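You operate a simulated robot arm through the tools that you are given. There is no shell and no other tool. Be economical: measure what you need, move in short steps, check, and stop when the job is done.

Carry out the task below with a simulated two-armed robot. There is one attempt and no reset: what you move stays moved.

## Task
Take the black weight from the top of the trims bench and put it on top of the carton of snaps. Take the blue band and leave it in the orange tray. Press the chalk button three times. Push the lower drawer of the small blue cabinet shut. Put the S cream label from the top of the window bench on top of the brown zip box and the M cream label on the near end of the belt. Do these in any order. Set down upright: black weight.

The check looks at the end state, three seconds after you hand in, the way a careful person would. Anything else that was tipped, shoved, dropped, spilled or broken makes it a failure.

## Robot
Two 7-joint arms with two-finger parallel grippers on one trunk, on a base that drives. Base frame: it is fixed to the floor where the robot stands at the start and does not move with it; the origin is under the middle of the robot, x ahead of it, y to its left, z up; the surface under the hand at the start is at about z = 800. Lengths are in mm, angles in degrees, forces in N, time in s.
The left shoulder is at the start at [50, 168, 1157], the right one opposite. With the tool pointing down near the work surface each hand reaches from about 100 to 660 mm from the robot's upright axis, wherever it stands, measured 20 degrees to its own side. Places, roughly: black weight (5x5x6 cm) [700, 100, 800]; blue band (16x4x2 cm) [800, 100, 800]; carton of snaps [500, 250, 750]; chalk button [1700, 400, 900]; cream label [750, 500, 750]; lower drawer of the small blue cabinet [1100, 800, 900]; near end of the belt [4000, -1700, 800]; orange tray (27x30x5 cm) [2500, -2500, 400]; zip box [750, 750, 750]. Payload 1.57 kg a hand.
The tool frame of a hand sits at the grasp point between the pads (the TCP): z along the fingers, y along the line on which they close. The tips reach 30 mm beyond it. The gripper opens to 80 mm. The fingers are 17 mm wide and 12 mm thick; the gripper's body (40 by 82 mm) begins 80 mm behind the TCP.
Orientation is told as [roll, pitch, yaw] about the base's x, y, z axes, in that order, counted from this pose: with the fingers straight down and closing along the base's y, the tool's x points along the base's -x, its y along +y and its z along -z.

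## Interface
- The arms move only by the tool drive_tool. It takes "left_moves", "right_moves" or both (then of equal length, played together; a hand with none holds still); each is a list of rows, each a list of 7 numbers: the closure in counts, from 0 (fully open) to 255 (shut), then the shift along the tool's x, y, z in m, then the turn, a rotation vector about the tool's x, y, z in degrees. In form: [[grip, dx, dy, dz, rx, ry, rz], ...]. A call has 1 to 10 rows; each row shifts and turns the commanded pose from where the row before left it, along the tool's axes as they then stand. Rows are played at 5 a second. More than 50 mm and 8.6 degrees between two rows, or a gripper value outside its range, and nothing of the call is played. A pose out of reach is approached as far as the arm can. The call stops where the force on the tool passes 40 N (or 10 N more than at its start, if that is more) or the arm is blocked; 0.2 s more then pass. Each finger travels about 45 mm/s and halts on what it meets, pressing with about 43 N; the grip force reading is that of the motor and also rises with nothing between the fingers. The clock runs only during rows and for 0.2 s after the last one: add rows that do not move to give the fingers time. The reply holds the time, the measured pose of the TCP, the force on the tool along the base axes, the opening and the grip force, in the units named above and with some noise, with the torque about the TCP (base axes, N m) and any sound that the robot's microphone picked up, and new pictures: "pictures" is both (left out), scene, wrist or none (wrist: the cameras of the hands that moved).
- Cameras (640 x 400 px; columns grow to the right, rows downward): "scene" is now at [127.4, 48.1, 1359.3]; the picture's right is [0.48, -0.88, 0.00], its down [-0.56, -0.31, -0.77] and it looks along [0.68, 0.37, -0.64] (base axes); focal length 247 px, centre (320, 200). "left" rides on the left gripper at [72, 7, -122] in its tool frame; the picture's right is [-0.09, 1.00, 0.00], its down [-0.84, -0.08, -0.54] and it looks along [-0.54, -0.05, 0.84] (tool axes); focal length 238 px, centre (320, 200). "right" rides on the right gripper at [72, -7, -122] in its tool frame; the picture's right is [0.09, 1.00, 0.00], its down [-0.84, 0.08, -0.54] and it looks along [-0.54, 0.05, 0.84] (tool axes); focal length 238 px, centre (320, 200).
- raise_lower(by): slides the trunk up (or, below 0, down) by that many mm; the arms and the scene camera ride with it, the base frame stays. It gives what a move gives, with no picture.
- drive_base(legs): drives the robot by 1 to 6 legs, each [ahead, left, turn to the left] in mm, mm and degrees, along the robot's own axes; the way and the turn of a leg run together, so that a leg with both is an arc; at most 1500 mm and 180 degrees a leg. The arms and the cameras ride along, it lands a little off, and it stops where it bumps. It gives what a move gives, and a new picture of the scene camera.
- head_to(pan, tilt): turns the head with the scene camera to pan (to the left, within 80 degrees either way) and tilt (down, from -29 to 69), counted from straight ahead of the robot. It gives what a move gives, and a new picture of the scene camera.
- pixel_to_xyz(camera, pixels): for up to 12 pixels [column, row] of the newest picture of that camera ("zoom" is the newest enlarged one), the place [x, y, z] in the base frame of the surface seen there, good to about 2 mm, but the place of the scene camera against the robot may be out by one fixed shift of up to 25 mm in any direction. No time passes.
- inspect(camera, box): a new picture of the part [left, top, right, bottom] of that camera's present view, enlarged. No time passes.
- job_done(): hands the job in; it is judged then, once.

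Go step by step. Measure first, check grasps and placings, and put right what went wrong. The budget is 110 turns and 260 pictures, counting those below and the enlarged ones. Unless the task says otherwise, let go and move clear before handing in.

The tools are called after "Call:" as a command line: name --argument value ..., lists and objects as JSON in quotes. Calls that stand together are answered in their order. drive_tool: Moves the arms, as the interface text tells. Its arguments: {"type":"object","properties":{"left_moves":{"type":"array"},"right_moves":{"type":"array"},"pictures":{"type":"string","enum":["both","scene","wrist","none"]}},"required":[]} The other tools are called the same way: raise_lower (by) slides the trunk up or down; drive_base (legs) drives the base; head_to (pan, tilt) turns the head that bears the scene camera; pixel_to_xyz (camera, pixels) gives the place of the surface under pixels of a picture; inspect (camera, box) takes an enlarged picture of a part of a camera's view; job_done () hands the job in.

At the start:

```text
time_s: 0.0
left_ee_pos: [311.3, 352.9, 1147.4]
left_orientation: [0.0, 0.0, 0.0]
left_ft_force: [0.0, 0.8, -0.8]
left_ft_torque: [0.01, -0.01, 0.02]
left_gripper_width: 79.9
left_grip_force: 0.0
right_ee_pos: [410.5, 5.3, 1177.3]
right_orientation: [0.0, 0.0, 0.0]
right_ft_force: [0.2, -0.9, 0.6]
right_ft_torque: [0.02, 0.01, -0.01]
right_gripper_width: 80.0
right_grip_force: 0.0
trunk travel left (down, up): [-325.0, 118.0]
robot x, y, heading: [2.6, -0.9, 0.1]
head pan, tilt: [28.9, 39.5]
```

scene: 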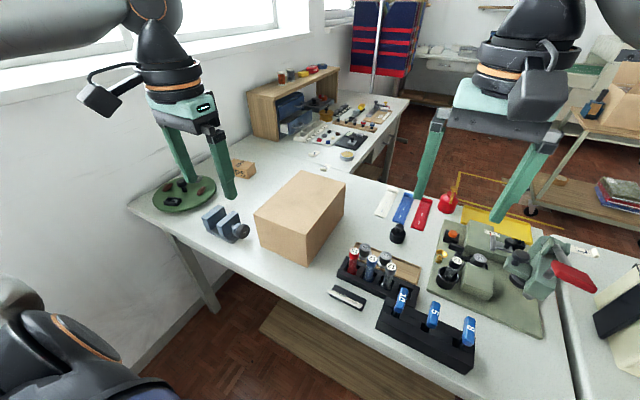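
right: 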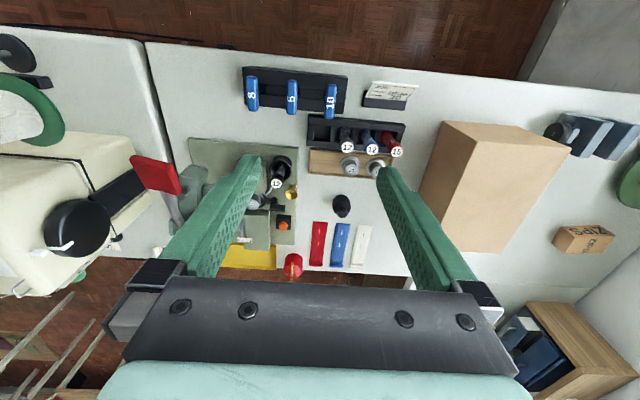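
left: 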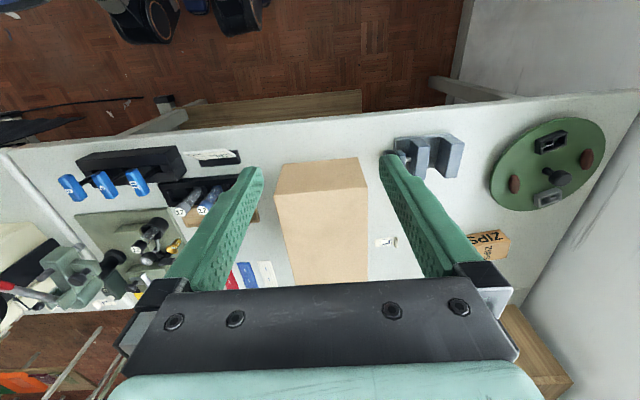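

The scene shows the bench with the carton (300,215), the black weight (398,233), and the bands at (385-423,205). I'll enlarge parts and measure them.

Call:
inspect --camera "scene" --box '[340, 160, 500, 260]'

Call:
inspect --camera "scene" --box '[230, 60, 410, 180]'

Call:
pixel_to_xyz --camera "scene" --pixels '[[398, 226], [398, 238], [403, 208], [408, 196], [397, 221], [300, 171], [255, 214], [306, 232], [345, 183], [243, 163], [316, 154], [324, 168]]'

Call:
inspect --camera "left" --box '[340, 180, 520, 290]'

```text
4.00 times, centred on (420, 210) of scene
```

zoom: 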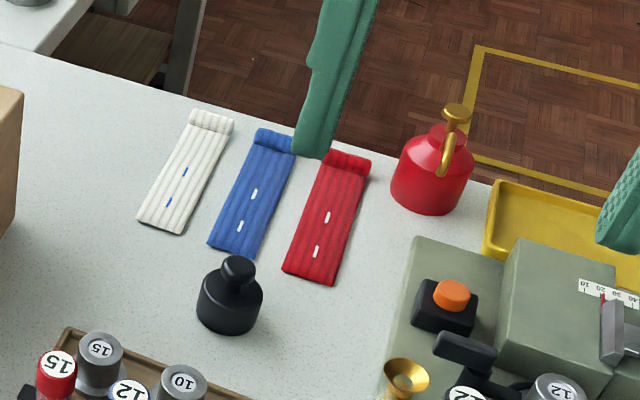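

```text
3.33 times, centred on (320, 120) of scene
```

zoom: 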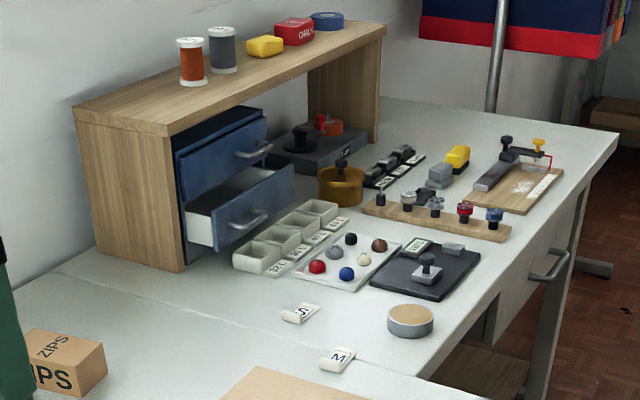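

```text
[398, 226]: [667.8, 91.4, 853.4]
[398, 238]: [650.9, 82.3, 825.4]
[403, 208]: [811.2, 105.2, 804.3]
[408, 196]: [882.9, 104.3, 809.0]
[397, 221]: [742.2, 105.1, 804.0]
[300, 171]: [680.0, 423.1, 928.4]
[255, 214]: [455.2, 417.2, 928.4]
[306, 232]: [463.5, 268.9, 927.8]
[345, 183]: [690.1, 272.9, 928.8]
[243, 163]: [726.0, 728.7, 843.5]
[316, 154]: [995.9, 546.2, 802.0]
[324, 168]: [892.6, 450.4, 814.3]
```

```text
3.56 times, centred on (430, 235) of left
```

zoom: 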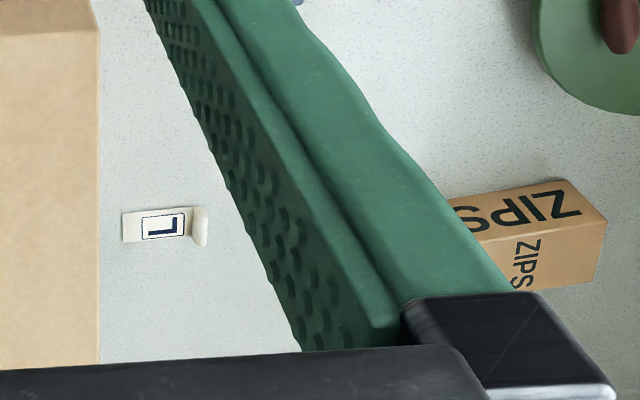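

The black weight is seen at about [660,87,800] and the carton top at z≈928. I'll measure the same things by the wrist cameras to find the scene camera's shift.

Call:
pixel_to_xyz --camera "right" --pixels '[[342, 200], [342, 212], [338, 262], [345, 226], [343, 245], [333, 245], [443, 124], [540, 142], [502, 250], [419, 196], [350, 245], [342, 235]]'

Call:
pixel_to_xyz --camera "left" --pixels '[[280, 166], [358, 160], [380, 241], [495, 234], [475, 240], [368, 190], [510, 236]]'

Call:
inspect --camera "right" --box '[280, 180, 400, 280]'

Call:
head_to --pan 40 --tilt 20

```text
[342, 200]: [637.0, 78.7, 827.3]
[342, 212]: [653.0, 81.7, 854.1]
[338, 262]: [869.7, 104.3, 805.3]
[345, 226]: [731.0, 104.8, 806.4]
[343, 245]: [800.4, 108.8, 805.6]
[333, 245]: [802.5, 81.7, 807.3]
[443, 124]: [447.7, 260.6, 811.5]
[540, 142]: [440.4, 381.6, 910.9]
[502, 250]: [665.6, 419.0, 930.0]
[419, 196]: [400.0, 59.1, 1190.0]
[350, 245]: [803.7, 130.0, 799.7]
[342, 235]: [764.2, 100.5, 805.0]
```

```text
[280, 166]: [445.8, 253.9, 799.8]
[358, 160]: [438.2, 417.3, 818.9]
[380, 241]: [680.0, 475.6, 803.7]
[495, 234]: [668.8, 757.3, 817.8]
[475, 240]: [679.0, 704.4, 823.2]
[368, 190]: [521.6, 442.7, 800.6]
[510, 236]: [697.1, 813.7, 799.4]
```

```text
4.00 times, centred on (340, 230) of right
```

zoom: 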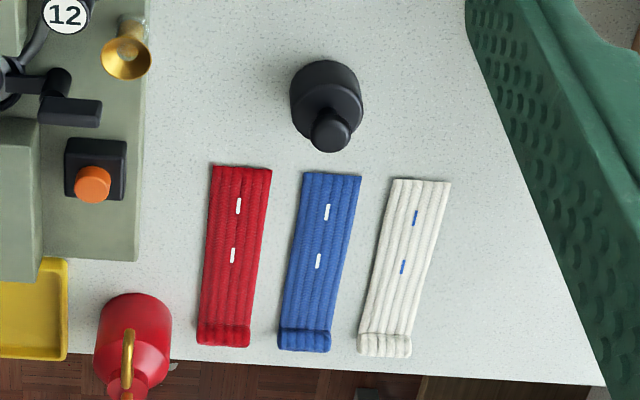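

```text
time_s: 0.8
left_ee_pos: [310.6, 352.5, 1146.9]
left_orientation: [-0.1, 0.0, 0.0]
left_ft_force: [0.1, 0.5, -0.3]
left_ft_torque: [0.02, -0.02, -0.02]
left_gripper_width: 80.0
left_grip_force: 0.1
right_ee_pos: [411.4, 5.9, 1176.1]
right_orientation: [0.0, 0.0, 0.0]
right_ft_force: [0.7, 0.0, -0.3]
right_ft_torque: [-0.03, -0.01, 0.01]
right_gripper_width: 80.0
right_grip_force: 0.0
trunk travel left (down, up): [-325.0, 118.0]
robot x, y, heading: [1.5, -0.5, 0.1]
head pan, tilt: [40.0, 20.0]
```

scene: 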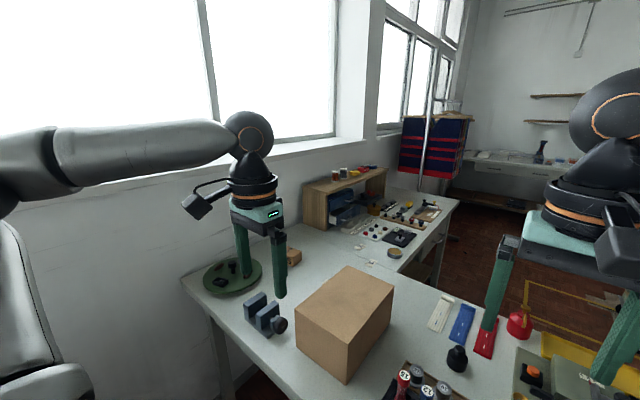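

The scene camera reads about +14 mm in x and +5 mm in y against the wrist cameras. I'll look around for the other stations.

Call:
head_to --pan -25 --tilt 12

Call:
head_to --pan 10 --tilt 60

```text
time_s: 2.2
left_ee_pos: [309.3, 351.9, 1147.3]
left_orientation: [0.0, 0.1, 0.0]
left_ft_force: [0.5, -0.4, 0.6]
left_ft_torque: [-0.02, 0.02, -0.02]
left_gripper_width: 80.0
left_grip_force: 0.2
right_ee_pos: [410.5, 5.7, 1177.0]
right_orientation: [0.0, 0.1, -0.1]
right_ft_force: [-0.4, 0.9, -0.7]
right_ft_torque: [0.0, 0.02, 0.0]
right_gripper_width: 80.2
right_grip_force: 0.0
trunk travel left (down, up): [-325.0, 118.0]
robot x, y, heading: [1.3, -2.2, 0.0]
head pan, tilt: [-25.0, 12.0]
```

scene: 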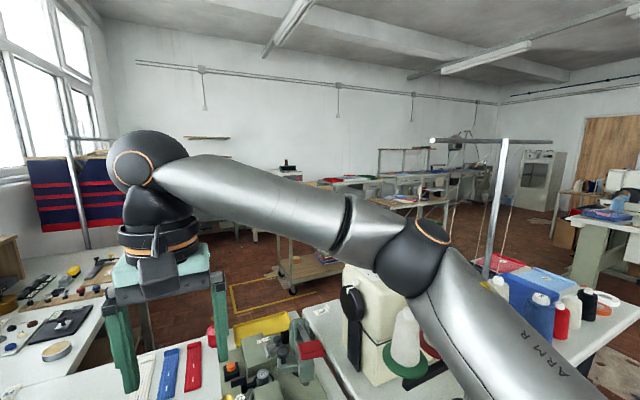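

```text
time_s: 3.4
left_ee_pos: [310.9, 352.8, 1148.0]
left_orientation: [0.0, 0.1, 0.0]
left_ft_force: [-0.4, -0.1, 1.0]
left_ft_torque: [0.0, -0.03, -0.01]
left_gripper_width: 80.0
left_grip_force: 0.1
right_ee_pos: [411.0, 5.8, 1177.1]
right_orientation: [0.0, 0.0, 0.1]
right_ft_force: [0.5, -0.7, -0.9]
right_ft_torque: [-0.01, 0.01, 0.01]
right_gripper_width: 79.8
right_grip_force: 0.1
trunk travel left (down, up): [-325.0, 118.0]
robot x, y, heading: [3.5, 0.1, -0.1]
head pan, tilt: [10.0, 60.0]
```

scene: 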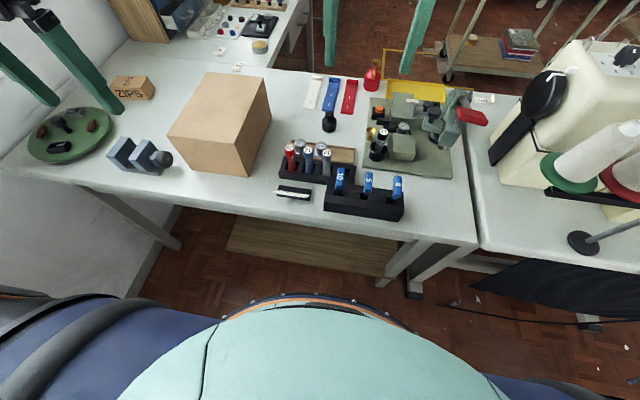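

Call:
pixel_to_xyz --camera "scene" --pixels '[[232, 201], [400, 236], [340, 277], [250, 312], [490, 250], [430, 270], [320, 293], [320, 305]]'

Call:
inspect --camera "scene" --box '[80, 0, 320, 150]'

```text
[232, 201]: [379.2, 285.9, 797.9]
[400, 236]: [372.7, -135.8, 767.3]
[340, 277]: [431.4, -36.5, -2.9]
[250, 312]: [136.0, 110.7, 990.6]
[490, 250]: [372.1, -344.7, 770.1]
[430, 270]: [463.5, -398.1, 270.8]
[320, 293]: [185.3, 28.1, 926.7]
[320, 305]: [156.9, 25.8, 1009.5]
```

```text
2.67 times, centred on (200, 75) of scene
```

zoom: 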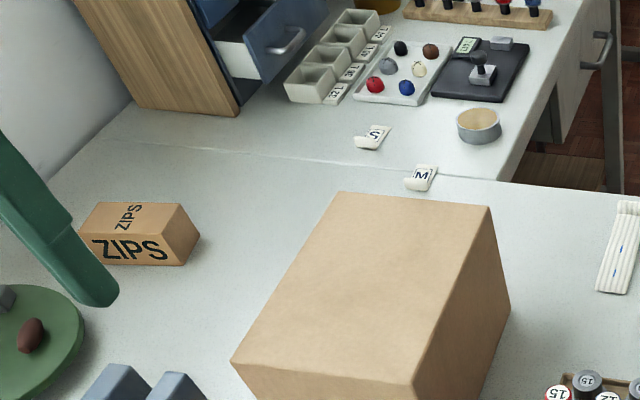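

The front bench edge is at x≈365 and the torso front at about 175, so I can move about 110 mm closer. The weight comes first, with the left arm.

Call:
drive_base --legs '[[110, 0, 0]]'

```text
time_s: 4.5
left_ee_pos: [420.7, 350.7, 1145.6]
left_orientation: [0.0, 0.0, 0.0]
left_ft_force: [-0.6, -0.3, 0.1]
left_ft_torque: [0.02, 0.04, -0.05]
left_gripper_width: 80.1
left_grip_force: 0.0
right_ee_pos: [520.1, 6.0, 1177.0]
right_orientation: [0.0, -0.1, 0.0]
right_ft_force: [0.0, -0.5, 0.1]
right_ft_torque: [0.01, 0.0, 0.0]
right_gripper_width: 80.0
right_grip_force: 0.0
trunk travel left (down, up): [-325.0, 118.0]
robot x, y, heading: [109.0, 2.6, -0.3]
head pan, tilt: [10.0, 60.0]
```

scene: 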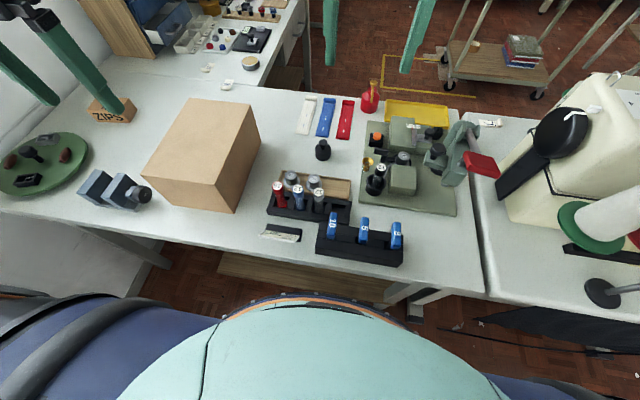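

I'll move the left hand over the weight at [656,81] and shift the right hand out of the way.

Call:
drive_tool --left_moves '[[0, -0.029, -0.0337, 0, 0, 0, 0], [0, -0.029, -0.0337, 0, 0, 0, 0], [0, -0.029, -0.0337, 0, 0, 0, 0], [0, -0.029, -0.0337, 0, 0, 0, 0], [0, -0.029, -0.0337, 0, 0, 0, 0], [0, -0.029, -0.0337, 0, 0, 0, 0], [0, -0.029, -0.0337, 0.02, 0, 0, 0], [0, -0.029, -0.0337, 0.02, 0, 0, 0], [0, 0, 0, 0.04, 0, 0, 0], [0, 0, 0, 0.04, 0, 0, 0]]' --right_moves '[[0, 0.01, -0.04, 0, 0, 0, 0], [0, 0.01, -0.04, 0, 0, 0, 0], [0, 0.01, -0.04, 0, 0, 0, 0], [0, 0.01, -0.04, 0, 0, 0, 0], [0, 0.01, -0.04, 0, 0, 0, 0], [0, 0.01, -0.03, 0, 0, 0, 0], [0, 0, 0, 0, 0, 0, 0], [0, 0, 0, 0, 0, 0, 0], [0, 0, 0, 0, 0, 0, 0], [0, 0, 0, 0, 0, 0, 0]]'

```text
time_s: 6.7
left_ee_pos: [570.6, 155.2, 992.5]
left_orientation: [-0.1, 0.0, 0.0]
left_ft_force: [0.1, 0.0, 0.0]
left_ft_torque: [-0.02, -0.04, 0.01]
left_gripper_width: 80.0
left_grip_force: 0.0
left hand out of reach, approached as far as the arm can: row 6, 7, 8, 10
right_ee_pos: [459.8, -225.7, 1178.2]
right_orientation: [0.1, -0.1, 0.0]
right_ft_force: [-0.1, -0.1, 0.4]
right_ft_torque: [0.0, -0.02, -0.07]
right_gripper_width: 80.3
right_grip_force: 0.2
trunk travel left (down, up): [-325.0, 118.0]
robot x, y, heading: [108.5, -1.0, 0.0]
head pan, tilt: [10.0, 60.0]
```

scene: 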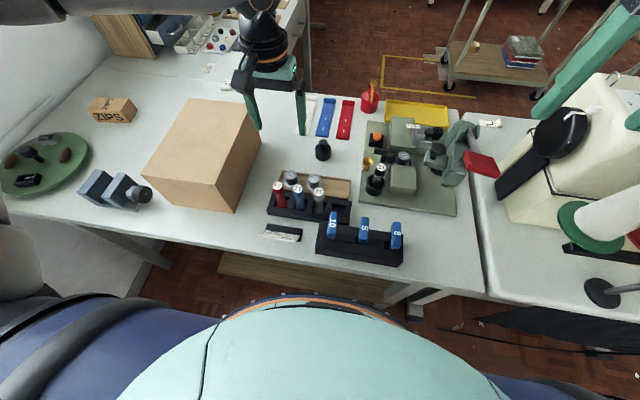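
right: 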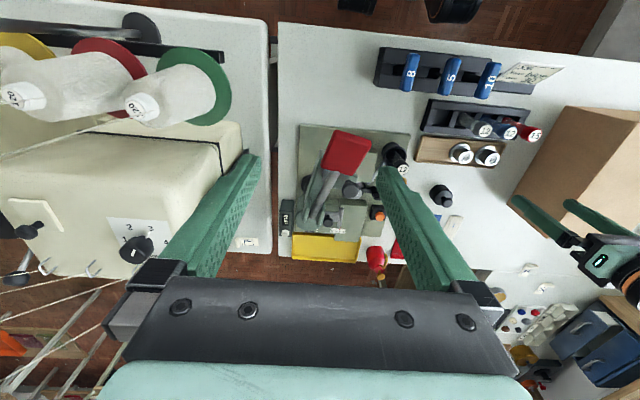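
left: 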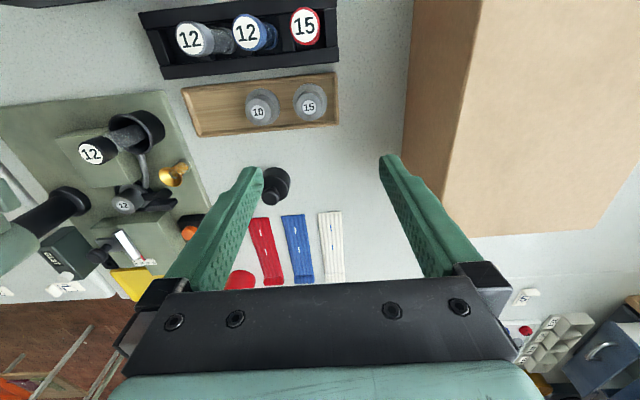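

The high pose was out of reach, and the hand is at [571,155,992]. I'll measure the weight by the left camera at (278,187).

Call:
inspect --camera "left" --box '[220, 150, 380, 300]'

Call:
pixel_to_xyz --camera "left" --pixels '[[276, 178], [272, 195], [288, 178], [298, 248], [293, 220], [303, 278]]'

Call:
drive_tool --left_moves '[[0, -0.02, -0.02, 0.02, 0, 0, 0]]' --pictures "none"

```text
2.67 times, centred on (300, 225) of left
```

zoom: 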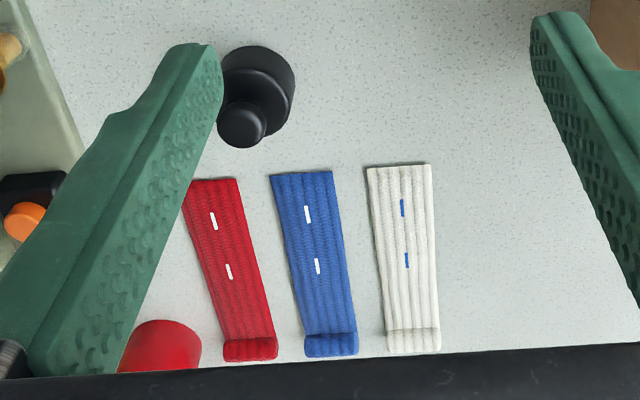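

```text
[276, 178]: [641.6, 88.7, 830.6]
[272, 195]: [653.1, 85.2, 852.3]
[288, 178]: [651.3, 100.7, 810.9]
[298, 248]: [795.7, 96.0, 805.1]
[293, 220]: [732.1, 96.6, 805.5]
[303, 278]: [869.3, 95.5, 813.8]
```

```text
time_s: 7.1
left_ee_pos: [571.4, 161.2, 978.5]
left_orientation: [-0.1, -0.1, 0.0]
left_ft_force: [-0.3, 0.9, 0.2]
left_ft_torque: [0.0, 0.03, -0.03]
left_gripper_width: 79.7
left_grip_force: 0.1
left hand out of reach, approached as far as the arm can: row 1
right_ee_pos: [460.5, -226.8, 1177.9]
right_orientation: [0.0, 0.1, 0.0]
right_ft_force: [0.6, -0.3, 0.3]
right_ft_torque: [0.03, 0.0, -0.03]
right_gripper_width: 80.1
right_grip_force: 0.0
trunk travel left (down, up): [-325.0, 118.0]
robot x, y, heading: [112.1, 2.8, -0.1]
head pan, tilt: [10.0, 60.0]
```

The arm is stuck at about [571,161] by reach or limits. I'll shift the base to the right so that the weight lies to the left arm's own side, as the hands' reach asks.

Call:
drive_base --legs '[[0, -130, 0]]'

Call:
drive_tool --left_moves '[[0, 0, 0, 0, 0, 0, 0]]' --pictures "none"

```text
time_s: 9.1
left_ee_pos: [564.4, 36.1, 981.0]
left_orientation: [-0.4, -0.4, -0.1]
left_ft_force: [0.2, 0.4, 0.4]
left_ft_torque: [-0.06, 0.0, -0.01]
left_gripper_width: 79.8
left_grip_force: 0.1
right_ee_pos: [450.6, -344.2, 1181.2]
right_orientation: [-1.3, -0.5, 1.0]
right_ft_force: [-0.4, -0.5, 0.2]
right_ft_torque: [0.01, 0.02, 0.01]
right_gripper_width: 80.0
right_grip_force: 0.1
trunk travel left (down, up): [-325.0, 118.0]
robot x, y, heading: [104.4, -129.4, -0.5]
head pan, tilt: [10.0, 60.0]
stopped in leg 1: the robot was blocked; the commanded pose is now the measured one
```

scene: 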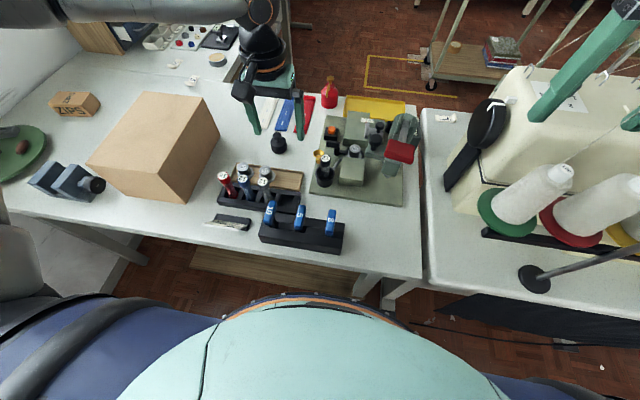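

```text
time_s: 9.5
left_ee_pos: [565.6, 36.6, 981.1]
left_orientation: [-0.5, -0.5, -0.2]
left_ft_force: [0.8, 0.2, -0.7]
left_ft_torque: [0.02, 0.0, -0.01]
left_gripper_width: 80.3
left_grip_force: 0.1
right_ee_pos: [450.0, -345.1, 1180.6]
right_orientation: [-1.0, -0.5, 0.8]
right_ft_force: [0.4, 0.5, -0.9]
right_ft_torque: [0.03, 0.02, 0.01]
right_gripper_width: 79.9
right_grip_force: 0.0
trunk travel left (down, up): [-325.0, 118.0]
robot x, y, heading: [104.5, -128.2, -0.2]
head pan, tilt: [10.0, 60.0]
```

The base reached its place, but the drive reported a block. I'll look to the right to see what the right arm touches.

Call:
head_to --pan -50 --tilt 25

```text
time_s: 10.8
left_ee_pos: [565.4, 36.7, 980.1]
left_orientation: [-0.7, -0.5, -0.1]
left_ft_force: [0.2, -0.7, 0.5]
left_ft_torque: [-0.01, -0.01, -0.01]
left_gripper_width: 79.8
left_grip_force: 0.1
right_ee_pos: [450.2, -344.7, 1181.9]
right_orientation: [-1.2, -0.5, 0.5]
right_ft_force: [0.2, 1.1, 0.3]
right_ft_torque: [-0.01, -0.03, -0.02]
right_gripper_width: 80.0
right_grip_force: 0.1
trunk travel left (down, up): [-325.0, 118.0]
robot x, y, heading: [107.7, -134.2, -0.2]
head pan, tilt: [-50.0, 25.0]
```

scene: 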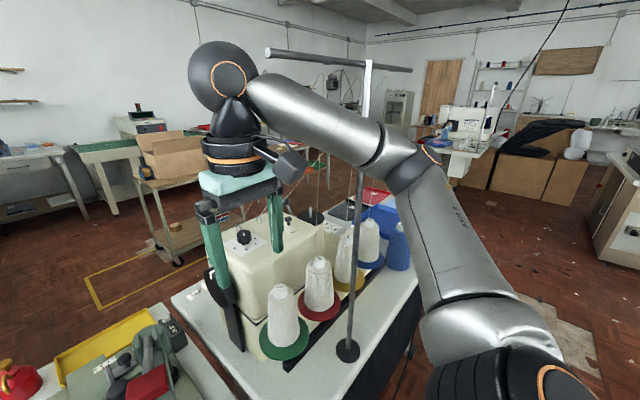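

The right elbow leans on the thread stand's post at (365,150). I'll back the base left a little and then draw the right hand inward.

Call:
drive_base --legs '[[0, 60, 0]]'

Call:
drive_tool --right_moves '[[0, 0.03, 0.03, 0, 0, 0, 0], [0, 0.03, 0.03, 0, 0, 0, 0], [0, 0.03, 0.03, 0, 0, 0, 0]]' --pictures "scene"

```text
time_s: 12.0
left_ee_pos: [570.5, 91.2, 978.6]
left_orientation: [-0.1, -0.1, -0.2]
left_ft_force: [-0.1, 0.6, -0.1]
left_ft_torque: [0.0, 0.01, -0.01]
left_gripper_width: 80.1
left_grip_force: 0.1
right_ee_pos: [457.1, -293.0, 1177.7]
right_orientation: [-0.6, 0.1, 0.6]
right_ft_force: [-0.1, 0.8, 0.1]
right_ft_torque: [-0.02, 0.0, 0.02]
right_gripper_width: 79.8
right_grip_force: 0.1
trunk travel left (down, up): [-325.0, 118.0]
robot x, y, heading: [108.7, -69.9, -0.4]
head pan, tilt: [-50.0, 25.0]
```

scene: 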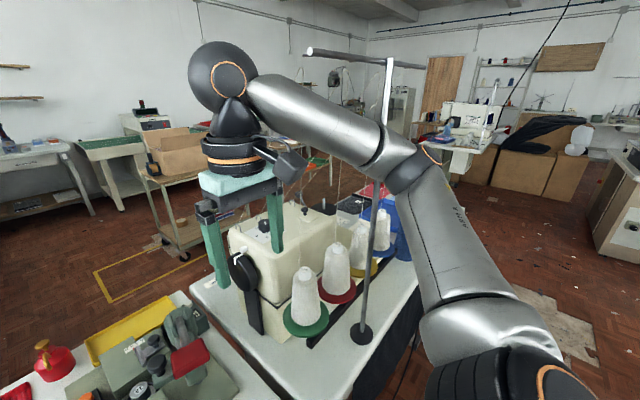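

```text
time_s: 12.8
left_ee_pos: [570.3, 91.3, 979.0]
left_orientation: [-0.1, 0.0, -0.1]
left_ft_force: [-0.5, 0.1, 0.0]
left_ft_torque: [0.0, 0.01, 0.0]
left_gripper_width: 79.9
left_grip_force: 0.1
right_ee_pos: [368.1, -206.3, 1177.1]
right_orientation: [-0.6, 0.0, 0.5]
right_ft_force: [-0.1, 0.5, -0.2]
right_ft_torque: [-0.05, 0.01, 0.0]
right_gripper_width: 80.0
right_grip_force: 0.1
trunk travel left (down, up): [-325.0, 118.0]
robot x, y, heading: [107.6, -67.1, -0.3]
head pan, tilt: [-50.0, 25.0]
```

scene: 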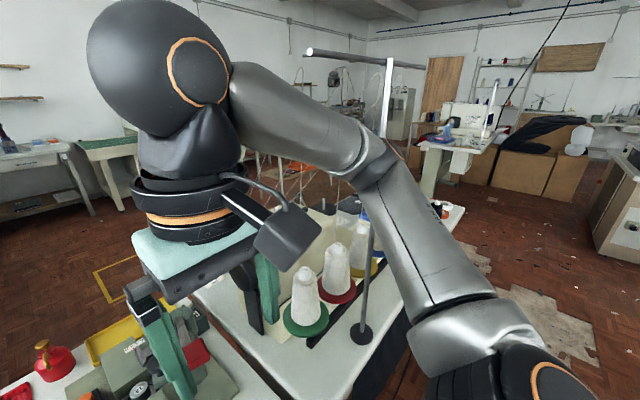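

The stand is upright and free of the arm. The left hand now goes toward the weight.

Call:
drive_tool --left_moves '[[0, -0.02, 0, 0.03, 0, 0, 0], [0, -0.03, -0.004, 0.025, 0, 0, 0], [0, -0.034, -0.004, 0.025, 0, 0, 0]]' --pictures "wrist"

Call:
head_to --pan 20 --tilt 50

```text
time_s: 13.6
left_ee_pos: [597.7, 137.0, 930.9]
left_orientation: [0.0, -0.1, -0.2]
left_ft_force: [-0.1, 0.6, 0.2]
left_ft_torque: [-0.05, 0.04, -0.01]
left_gripper_width: 80.0
left_grip_force: 0.2
left hand out of reach, approached as far as the arm can: row 1, 2, 3
right_ee_pos: [368.8, -206.2, 1178.0]
right_orientation: [-0.4, 0.0, 0.6]
right_ft_force: [1.0, 0.9, 0.9]
right_ft_torque: [0.03, 0.02, 0.01]
right_gripper_width: 80.2
right_grip_force: 0.0
trunk travel left (down, up): [-325.0, 118.0]
robot x, y, heading: [107.0, -67.1, -0.2]
head pan, tilt: [-50.0, 25.0]
```

left: 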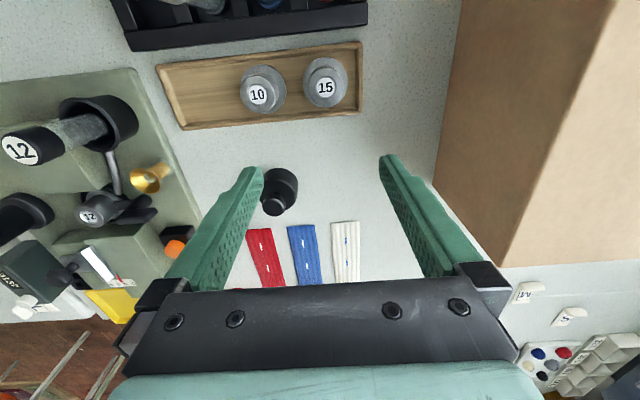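

```text
time_s: 15.0
left_ee_pos: [597.2, 134.9, 931.8]
left_orientation: [-0.1, -0.1, -0.2]
left_ft_force: [-0.1, 0.9, -0.6]
left_ft_torque: [0.0, -0.04, 0.01]
left_gripper_width: 79.9
left_grip_force: 0.1
right_ee_pos: [368.6, -206.1, 1177.5]
right_orientation: [-0.5, 0.1, 0.6]
right_ft_force: [-0.1, 0.4, -0.5]
right_ft_torque: [-0.02, 0.02, 0.0]
right_gripper_width: 80.1
right_grip_force: 0.1
trunk travel left (down, up): [-325.0, 118.0]
robot x, y, heading: [107.6, -71.7, -0.3]
head pan, tilt: [20.0, 50.0]
```

scene: 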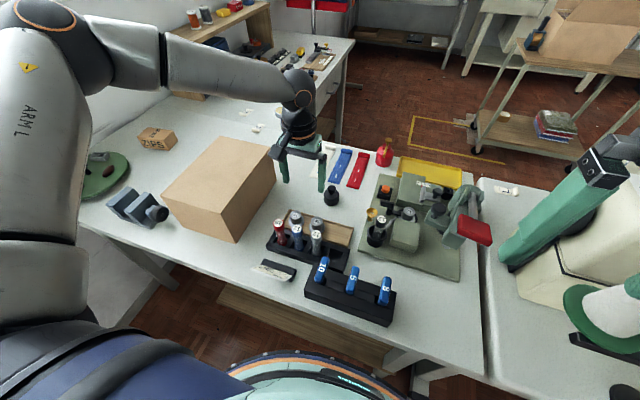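

The reach grows as the hand goes lower relative to the shoulder, so I'll raise the trunk 110 mm and try again.

Call:
raise_lower --by 112

Call:
drive_tool --left_moves '[[0, 0, -0.01, 0.045, 0, 0, 0], [0, -0.01, -0.015, 0.04, 0, 0, 0], [0, -0.02, -0.015, 0.03, 0, 0, 0], [0, -0.02, -0.013, 0.02, 0, 0, 0], [0, -0.01, 0, 0.01, 0, 0, 0]]' --pictures "wrist"

```text
time_s: 16.4
left_ee_pos: [590.8, 136.8, 1050.3]
left_orientation: [-0.2, -0.7, -0.2]
left_ft_force: [-0.7, 0.7, -0.1]
left_ft_torque: [0.01, -0.03, 0.01]
left_gripper_width: 80.1
left_grip_force: 0.0
right_ee_pos: [359.2, -207.2, 1298.2]
right_orientation: [-0.3, -1.2, 0.5]
right_ft_force: [0.4, 0.3, 0.4]
right_ft_torque: [-0.04, -0.01, -0.01]
right_gripper_width: 80.2
right_grip_force: 0.1
trunk travel left (down, up): [-437.0, 6.0]
robot x, y, heading: [106.2, -68.9, -0.4]
head pan, tilt: [20.0, 50.0]
```

```text
time_s: 17.6
left_ee_pos: [563.9, 158.1, 983.0]
left_orientation: [-0.1, -0.7, -0.2]
left_ft_force: [0.2, -0.2, -0.3]
left_ft_torque: [-0.01, -0.01, 0.0]
left_gripper_width: 80.2
left_grip_force: 0.1
left hand out of reach, approached as far as the arm can: row 1, 2, 3, 4, 5
right_ee_pos: [358.3, -205.6, 1294.2]
right_orientation: [-0.6, -0.9, 0.6]
right_ft_force: [-0.8, 0.0, 0.0]
right_ft_torque: [0.0, 0.03, 0.0]
right_gripper_width: 80.1
right_grip_force: 0.0
trunk travel left (down, up): [-437.0, 6.0]
robot x, y, heading: [105.7, -71.1, -0.3]
head pan, tilt: [20.0, 50.0]
```

left: 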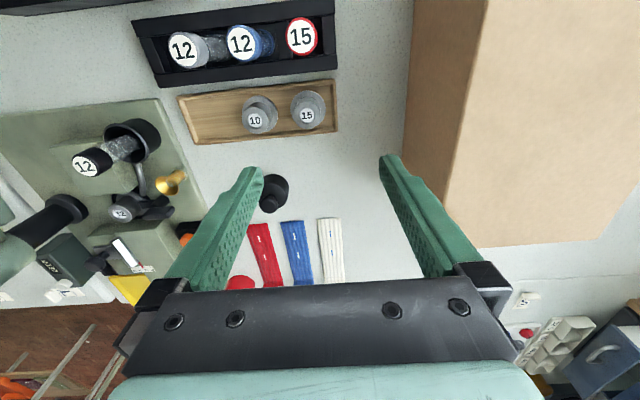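

The reach got no better, so this is a joint limit and not distance. I'll test a move back up and to the left with some forward travel and a yaw of the tool.

Call:
drive_tool --left_moves '[[0, 0, 0.03, -0.03, 0, 0, 8], [0, 0, 0.03, -0.02, 0, 0, 8], [0, 0, 0.0, 0, 0, 0, 8]]' --pictures "none"

Call:
drive_tool --left_moves '[[0, -0.03, 0.0, 0, 0, 0, 0], [0, -0.03, 0.0, 0, 0, 0, 0], [0, -0.03, 0, 0, 0, 0, 0]]' --pictures "scene"

```text
time_s: 18.4
left_ee_pos: [568.8, 220.1, 1035.6]
left_orientation: [0.3, -0.6, -24.3]
left_ft_force: [0.5, -0.5, -0.3]
left_ft_torque: [-0.02, 0.04, 0.04]
left_gripper_width: 79.9
left_grip_force: 0.1
right_ee_pos: [358.5, -205.7, 1293.7]
right_orientation: [-0.6, -0.9, 0.7]
right_ft_force: [-0.1, -0.1, 0.4]
right_ft_torque: [0.0, 0.01, -0.01]
right_gripper_width: 80.1
right_grip_force: 0.0
trunk travel left (down, up): [-437.0, 6.0]
robot x, y, heading: [105.5, -65.3, -0.1]
head pan, tilt: [20.0, 50.0]
```

```text
time_s: 19.2
left_ee_pos: [626.5, 190.7, 1047.7]
left_orientation: [0.2, -0.8, -24.2]
left_ft_force: [-0.6, 0.1, 0.4]
left_ft_torque: [-0.01, -0.03, -0.01]
left_gripper_width: 80.1
left_grip_force: 0.0
left hand out of reach, approached as far as the arm can: row 3
right_ee_pos: [358.4, -205.3, 1293.9]
right_orientation: [-0.6, -0.9, 0.6]
right_ft_force: [-0.5, -0.9, -0.7]
right_ft_torque: [-0.01, 0.01, 0.0]
right_gripper_width: 80.1
right_grip_force: 0.1
trunk travel left (down, up): [-437.0, 6.0]
robot x, y, heading: [106.0, -70.8, -0.3]
head pan, tilt: [20.0, 50.0]
```

scene: 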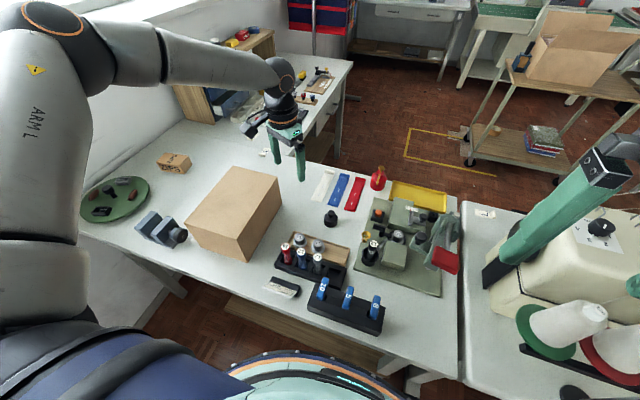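

Yawing the tool clockwise helped: the hand reached [626,191]. I'll yaw further and go toward the weight while descending.

Call:
drive_tool --left_moves '[[0, 0, 0, 0.02, 0, 0, 8], [0, 0, 0, 0.02, 0, 0, 8], [0, 0, 0, 0.02, 0, 0, 8], [0, -0.033, -0.016, 0.02, 0, 0, 0], [0, -0.033, -0.016, 0.02, 0, 0, 0], [0, -0.034, -0.016, 0.02, 0, 0, 0]]' --pictures "wrist"

```text
time_s: 20.6
left_ee_pos: [567.9, 149.8, 998.2]
left_orientation: [0.5, -0.6, -48.3]
left_ft_force: [-0.3, 0.6, -0.6]
left_ft_torque: [-0.01, 0.02, 0.0]
left_gripper_width: 80.2
left_grip_force: 0.0
left hand out of reach, approached as far as the arm can: row 1, 2, 3, 4, 5, 6
right_ee_pos: [357.6, -205.7, 1292.6]
right_orientation: [-0.6, -0.9, 0.7]
right_ft_force: [0.3, 0.1, -0.2]
right_ft_torque: [0.01, 0.03, 0.03]
right_gripper_width: 80.1
right_grip_force: 0.0
trunk travel left (down, up): [-437.0, 6.0]
robot x, y, heading: [106.0, -67.3, -0.3]
head pan, tilt: [20.0, 50.0]
```

left: 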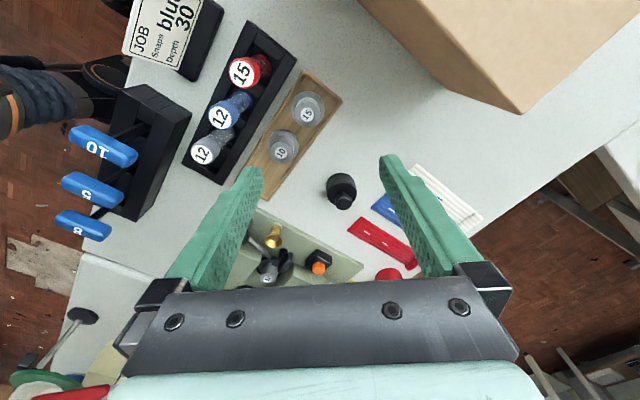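

The lower the hand, the less it reaches, so the upper arm is stuck. I'll go back to the own side, undo the yaw, and test reaching forward there above the carton.

Call:
drive_tool --left_moves '[[0, 0.0425, 0.009, -0.02, 0, 0, 0], [0, 0.0425, 0.009, -0.02, 0, 0, 0], [0, 0.0425, 0.009, -0.02, 0, 0, 0], [0, 0.0425, 0.009, -0.02, 0, 0, 0], [0, 0, 0, 0, 0, 0, -8], [0, 0, 0, 0, 0, 0, -8], [0, 0, 0, 0, 0, 0, -8], [0, 0, 0, 0, 0, 0, -8], [0, 0, 0, 0, 0, 0, -8], [0, 0, 0, 0, 0, 0, -8]]' --pictures "none"

Call:
drive_tool --left_moves '[[0, -0.04, 0.0, 0, 0, 0, 0], [0, -0.04, 0.0, 0, 0, 0, 0], [0, -0.04, 0, 0, 0, 0, 0], [0, -0.04, 0, 0, 0, 0, 0], [0, -0.04, 0, 0, 0, 0, 0]]' --pictures "scene"

```text
time_s: 22.9
left_ee_pos: [481.5, 301.1, 1075.4]
left_orientation: [0.0, -0.7, -0.1]
left_ft_force: [-0.7, -0.1, 0.2]
left_ft_torque: [-0.01, 0.02, -0.04]
left_gripper_width: 80.1
left_grip_force: 0.1
right_ee_pos: [357.6, -205.8, 1292.9]
right_orientation: [-0.5, -0.8, 0.6]
right_ft_force: [0.8, 0.2, 0.6]
right_ft_torque: [0.0, 0.02, 0.0]
right_gripper_width: 79.6
right_grip_force: 0.0
trunk travel left (down, up): [-437.0, 6.0]
robot x, y, heading: [102.5, -70.0, 0.0]
head pan, tilt: [20.0, 50.0]
```

```text
time_s: 24.1
left_ee_pos: [665.4, 300.6, 1075.5]
left_orientation: [-0.1, -0.8, -0.3]
left_ft_force: [0.2, 0.5, 0.0]
left_ft_torque: [0.0, 0.01, -0.03]
left_gripper_width: 79.9
left_grip_force: 0.1
left hand out of reach, approached as far as the arm can: row 5
right_ee_pos: [358.0, -205.3, 1293.1]
right_orientation: [-0.6, -0.9, 0.6]
right_ft_force: [0.0, 0.4, 0.0]
right_ft_torque: [0.04, -0.01, -0.01]
right_gripper_width: 79.8
right_grip_force: 0.1
trunk travel left (down, up): [-437.0, 6.0]
robot x, y, heading: [105.9, -66.9, -0.1]
head pan, tilt: [20.0, 50.0]
```

scene: 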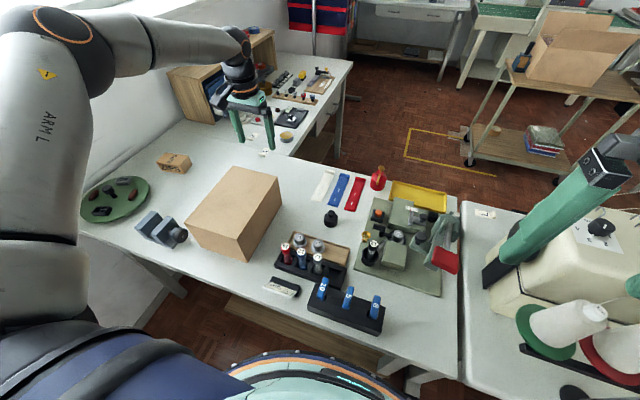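

On its own side the arm reaches [665,301] fine, so the weight must lie to the left of the heading. I'll draw the hand back, then shift the base left and turn it right 35°.

Call:
drive_tool --left_moves '[[0, 0.045, 0.0, 0, 0, 0, 0], [0, 0.045, 0.0, 0, 0, 0, 0], [0, 0.045, 0, 0, 0, 0, 0], [0, 0.04, 0, 0, 0, 0, 0]]' --pictures "none"

Call:
drive_base --legs '[[0, 127, 0], [0, 0, -35]]'

```text
time_s: 25.1
left_ee_pos: [490.4, 301.1, 1076.5]
left_orientation: [-0.1, -0.8, -0.1]
left_ft_force: [-0.6, 0.4, -0.6]
left_ft_torque: [0.01, 0.04, -0.02]
left_gripper_width: 79.9
left_grip_force: 0.0
right_ee_pos: [357.2, -205.2, 1292.8]
right_orientation: [-0.6, -0.7, 0.6]
right_ft_force: [-1.2, -0.5, -0.8]
right_ft_torque: [-0.01, -0.04, -0.03]
right_gripper_width: 80.2
right_grip_force: 0.0
trunk travel left (down, up): [-437.0, 6.0]
robot x, y, heading: [107.7, -71.6, -0.3]
head pan, tilt: [20.0, 50.0]
```

```text
time_s: 28.4
left_ee_pos: [639.2, 139.8, 1071.1]
left_orientation: [-0.1, -0.1, -34.8]
left_ft_force: [0.1, -0.4, 0.4]
left_ft_torque: [-0.01, 0.0, -0.01]
left_gripper_width: 79.8
left_grip_force: 0.1
right_ee_pos: [244.8, -203.7, 1289.6]
right_orientation: [-0.5, 0.0, -33.9]
right_ft_force: [0.1, -0.9, -0.3]
right_ft_torque: [-0.02, -0.01, 0.01]
right_gripper_width: 80.0
right_grip_force: 0.1
trunk travel left (down, up): [-437.0, 6.0]
robot x, y, heading: [108.9, 60.0, -34.9]
head pan, tilt: [20.0, 50.0]
```

scene: 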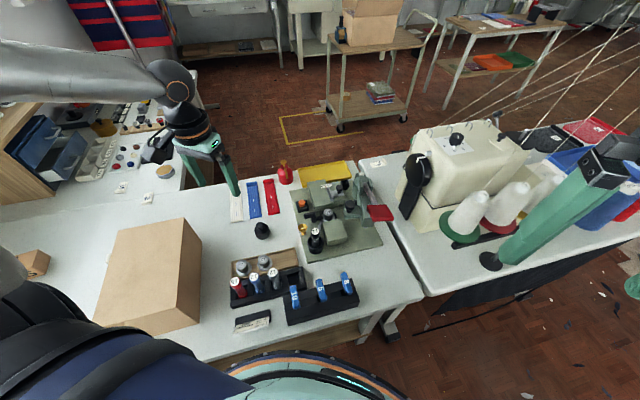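

The robot stands at [109,60,-35°] with the hand at [639,140]. I'll move over the weight and down to z≈920.

Call:
drive_tool --left_moves '[[0, -0.015, -0.012, 0.035, 0, 0, 0], [0, -0.015, -0.012, 0.035, 0, 0, 0], [0, -0.016, -0.012, 0.04, 0, 0, 0], [0, 0, 0, 0.04, 0, 0, 0]]' --pictures "wrist"

```text
time_s: 29.4
left_ee_pos: [655.7, 81.9, 918.1]
left_orientation: [-0.1, -0.1, -34.8]
left_ft_force: [-0.8, -0.1, -0.1]
left_ft_torque: [0.01, -0.03, 0.02]
left_gripper_width: 80.0
left_grip_force: 0.0
right_ee_pos: [244.7, -205.2, 1289.0]
right_orientation: [-0.5, 0.0, -34.0]
right_ft_force: [0.0, -1.1, 0.1]
right_ft_torque: [0.02, 0.01, 0.03]
right_gripper_width: 80.2
right_grip_force: 0.0
trunk travel left (down, up): [-437.0, 6.0]
robot x, y, heading: [104.0, 63.6, -34.9]
head pan, tilt: [20.0, 50.0]
```

left: 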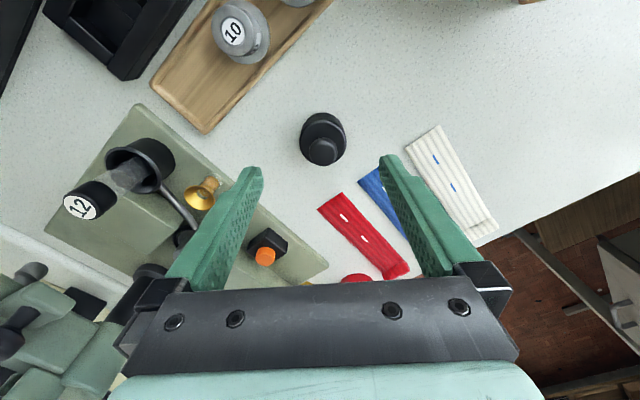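

The hand is in place above the weight, which is seen at (322,138). I'll measure its middle.

Call:
pixel_to_xyz --camera "left" --pixels '[[323, 150], [323, 130], [301, 137], [346, 137], [323, 112], [326, 163]]'

Call:
inspect --camera "left" --box '[270, 100, 370, 180]'

```text
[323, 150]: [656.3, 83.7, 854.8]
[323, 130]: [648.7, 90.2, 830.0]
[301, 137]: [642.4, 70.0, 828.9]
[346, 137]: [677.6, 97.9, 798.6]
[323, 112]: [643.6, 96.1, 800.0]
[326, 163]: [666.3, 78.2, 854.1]
```

```text
5.00 times, centred on (320, 140) of left
```

zoom: 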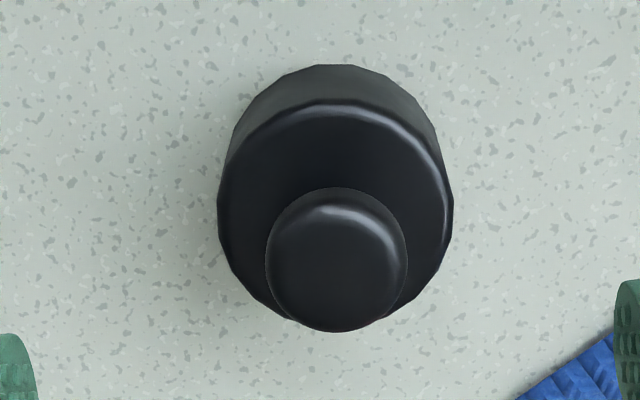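

The knob's top centre is at about [657,83], so the hand is on the axis. I'll descend to z≈838 and close.

Call:
drive_tool --left_moves '[[0, -0.002, 0, 0.03, 0, 0, 0], [0, 0, 0, 0.03, 0, 0, 0], [0, 0, 0, 0.02, 0, 0, 0], [255, 0, 0, 0, 0, 0, 0], [255, 0, 0, 0, 0, 0, 0], [255, 0, 0, 0, 0, 0, 0], [255, 0, 0, 0, 0, 0, 0]]' --pictures "wrist"

```text
time_s: 31.1
left_ee_pos: [642.7, 103.2, 887.7]
left_orientation: [-0.1, -0.3, -34.8]
left_ft_force: [0.9, 0.7, -0.4]
left_ft_torque: [-0.02, -0.01, -0.01]
left_gripper_width: 0.3
left_grip_force: 4.3
left hand out of reach, approached as far as the arm can: row 1, 2, 3
right_ee_pos: [244.9, -202.1, 1289.1]
right_orientation: [-0.5, 0.1, -33.9]
right_ft_force: [-0.1, 0.7, -0.8]
right_ft_torque: [0.0, 0.02, -0.02]
right_gripper_width: 80.1
right_grip_force: 0.0
trunk travel left (down, up): [-437.0, 6.0]
robot x, y, heading: [108.5, 57.1, -34.8]
head pan, tilt: [20.0, 50.0]
```

left: 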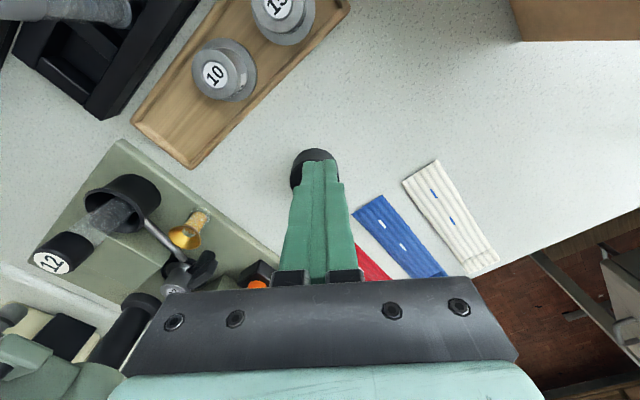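

It was out of reach below z≈888, because the raised trunk hurts here, and it closed on nothing above the knob. I'll open, lift, and lower the trunk.

Call:
drive_tool --left_moves '[[0, 0, 0, -0.04, 0, 0, 0], [0, 0, 0, -0.05, 0, 0, 0], [0, 0, 0, -0.05, 0, 0, 0], [0, 0, 0, -0.05, 0, 0, 0], [0, 0, 0, 0, 0, 0, 0]]' --pictures "none"

Call:
raise_lower --by -170

```text
time_s: 32.2
left_ee_pos: [642.2, 104.3, 1080.2]
left_orientation: [-0.1, -0.1, -34.8]
left_ft_force: [0.0, -0.6, -0.9]
left_ft_torque: [-0.01, -0.04, 0.01]
left_gripper_width: 80.1
left_grip_force: 0.0
right_ee_pos: [245.6, -204.0, 1291.1]
right_orientation: [-0.6, 0.0, -34.0]
right_ft_force: [0.9, 0.2, -0.1]
right_ft_torque: [0.0, 0.01, 0.03]
right_gripper_width: 79.8
right_grip_force: 0.0
trunk travel left (down, up): [-437.0, 6.0]
robot x, y, heading: [110.6, 58.9, -35.0]
head pan, tilt: [20.0, 50.0]
```

```text
time_s: 34.2
left_ee_pos: [641.3, 104.8, 910.6]
left_orientation: [-0.1, -0.1, -34.8]
left_ft_force: [0.6, 0.1, 0.7]
left_ft_torque: [-0.02, -0.01, 0.02]
left_gripper_width: 80.1
left_grip_force: 0.1
right_ee_pos: [245.1, -203.0, 1120.9]
right_orientation: [-0.6, 0.0, -34.0]
right_ft_force: [1.2, 0.1, 0.5]
right_ft_torque: [0.0, -0.03, 0.01]
right_gripper_width: 79.8
right_grip_force: 0.0
trunk travel left (down, up): [-267.0, 176.0]
robot x, y, heading: [105.3, 58.8, -35.0]
head pan, tilt: [20.0, 50.0]
```

The hand is at [641,105,911]. I'll move over the weight and down, with the fingers left open.

Call:
drive_tool --left_moves '[[0, -0.026, -0.0085, 0, 0, 0, 0], [0, 0, 0, 0.03, 0, 0, 0], [0, 0, 0, 0.03, 0, 0, 0], [0, 0, 0, 0.012, 0, 0, 0], [0, 0, 0, 0, 0, 0, 0]]' --pictures "wrist"

```text
time_s: 35.4
left_ee_pos: [658.6, 80.1, 835.5]
left_orientation: [-0.1, -0.1, -34.8]
left_ft_force: [-0.6, 0.4, 0.3]
left_ft_torque: [-0.02, 0.0, -0.02]
left_gripper_width: 80.0
left_grip_force: 0.0
right_ee_pos: [244.9, -203.7, 1118.6]
right_orientation: [-0.5, 0.0, -34.1]
right_ft_force: [0.5, 0.5, 0.0]
right_ft_torque: [-0.01, -0.01, 0.0]
right_gripper_width: 80.2
right_grip_force: 0.1
trunk travel left (down, up): [-267.0, 176.0]
robot x, y, heading: [109.7, 57.5, -34.8]
head pan, tilt: [20.0, 50.0]
```

left: 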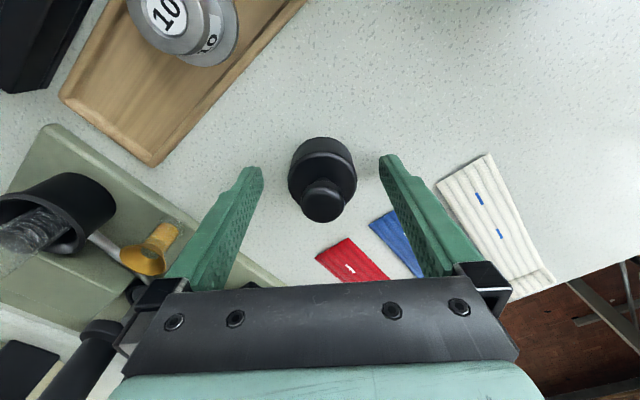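

The weight sits between the fingers. I'll check its offset along the tool x before closing.

Call:
pixel_to_xyz --camera "left" --pixels '[[323, 190], [323, 205], [323, 165], [300, 170], [346, 170]]'

Call:
inspect --camera "left" --box '[240, 120, 400, 240]'

```text
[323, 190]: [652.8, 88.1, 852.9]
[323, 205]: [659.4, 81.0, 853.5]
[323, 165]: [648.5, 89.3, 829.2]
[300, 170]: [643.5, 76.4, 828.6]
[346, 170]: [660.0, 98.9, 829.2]
```

```text
3.33 times, centred on (320, 180) of left
```

zoom: 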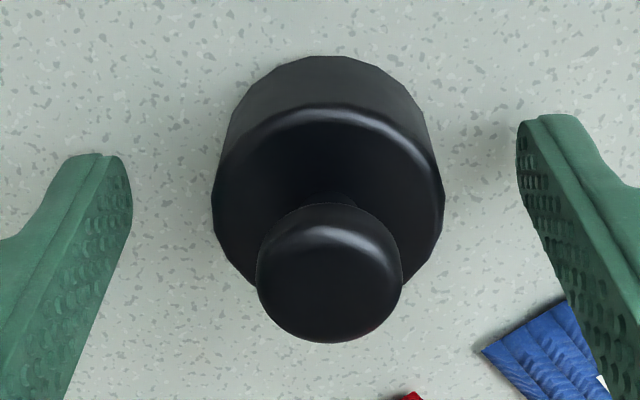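

The knob centre is at [658,82], which matches the hand. I'll close and lift.

Call:
drive_tool --left_moves '[[255, 0, 0, 0, 0, 0, 0], [255, 0, 0, 0, 0, 0, 0], [255, 0, 0, 0, 0, 0, 0], [255, 0, 0, 0, 0, 0, 0], [255, 0, 0, -0.03, 0, 0, 0]]' --pictures "wrist"

```text
time_s: 36.6
left_ee_pos: [660.1, 80.9, 866.2]
left_orientation: [0.0, -0.1, -34.8]
left_ft_force: [-0.1, -0.5, -4.2]
left_ft_torque: [-0.01, 0.01, 0.02]
left_gripper_width: 42.5
left_grip_force: 39.8
right_ee_pos: [245.3, -202.4, 1118.3]
right_orientation: [-0.4, 0.0, -34.0]
right_ft_force: [-0.1, -0.1, -0.8]
right_ft_torque: [-0.03, -0.01, -0.02]
right_gripper_width: 80.0
right_grip_force: 0.1
trunk travel left (down, up): [-267.0, 176.0]
robot x, y, heading: [107.9, 58.7, -35.0]
head pan, tilt: [20.0, 50.0]
```

left: 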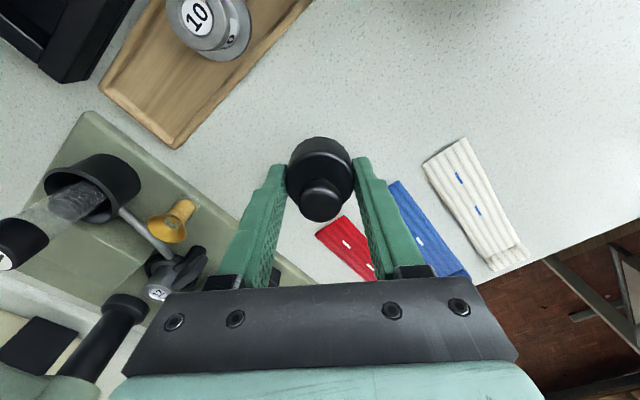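

The weight is held (42.5 mm, about 4 N). I'll lift to z≈1015.

Call:
drive_tool --left_moves '[[255, 0, 0, -0.04, 0, 0, 0], [255, 0, 0, -0.04, 0, 0, 0], [255, 0.02, 0, -0.035, 0, 0, 0], [255, 0.02, 0, -0.035, 0, 0, 0]]' --pictures "none"

```text
time_s: 37.6
left_ee_pos: [626.1, 106.8, 1017.3]
left_orientation: [-0.2, -0.1, -34.8]
left_ft_force: [-0.6, -0.5, -3.3]
left_ft_torque: [-0.01, -0.01, -0.01]
left_gripper_width: 42.5
left_grip_force: 42.9
right_ee_pos: [244.7, -204.1, 1120.6]
right_orientation: [-0.6, -0.1, -34.0]
right_ft_force: [-0.1, 0.6, -0.1]
right_ft_torque: [0.02, 0.0, 0.0]
right_gripper_width: 79.9
right_grip_force: 0.0
trunk travel left (down, up): [-267.0, 176.0]
robot x, y, heading: [107.2, 56.0, -34.6]
head pan, tilt: [20.0, 50.0]
```

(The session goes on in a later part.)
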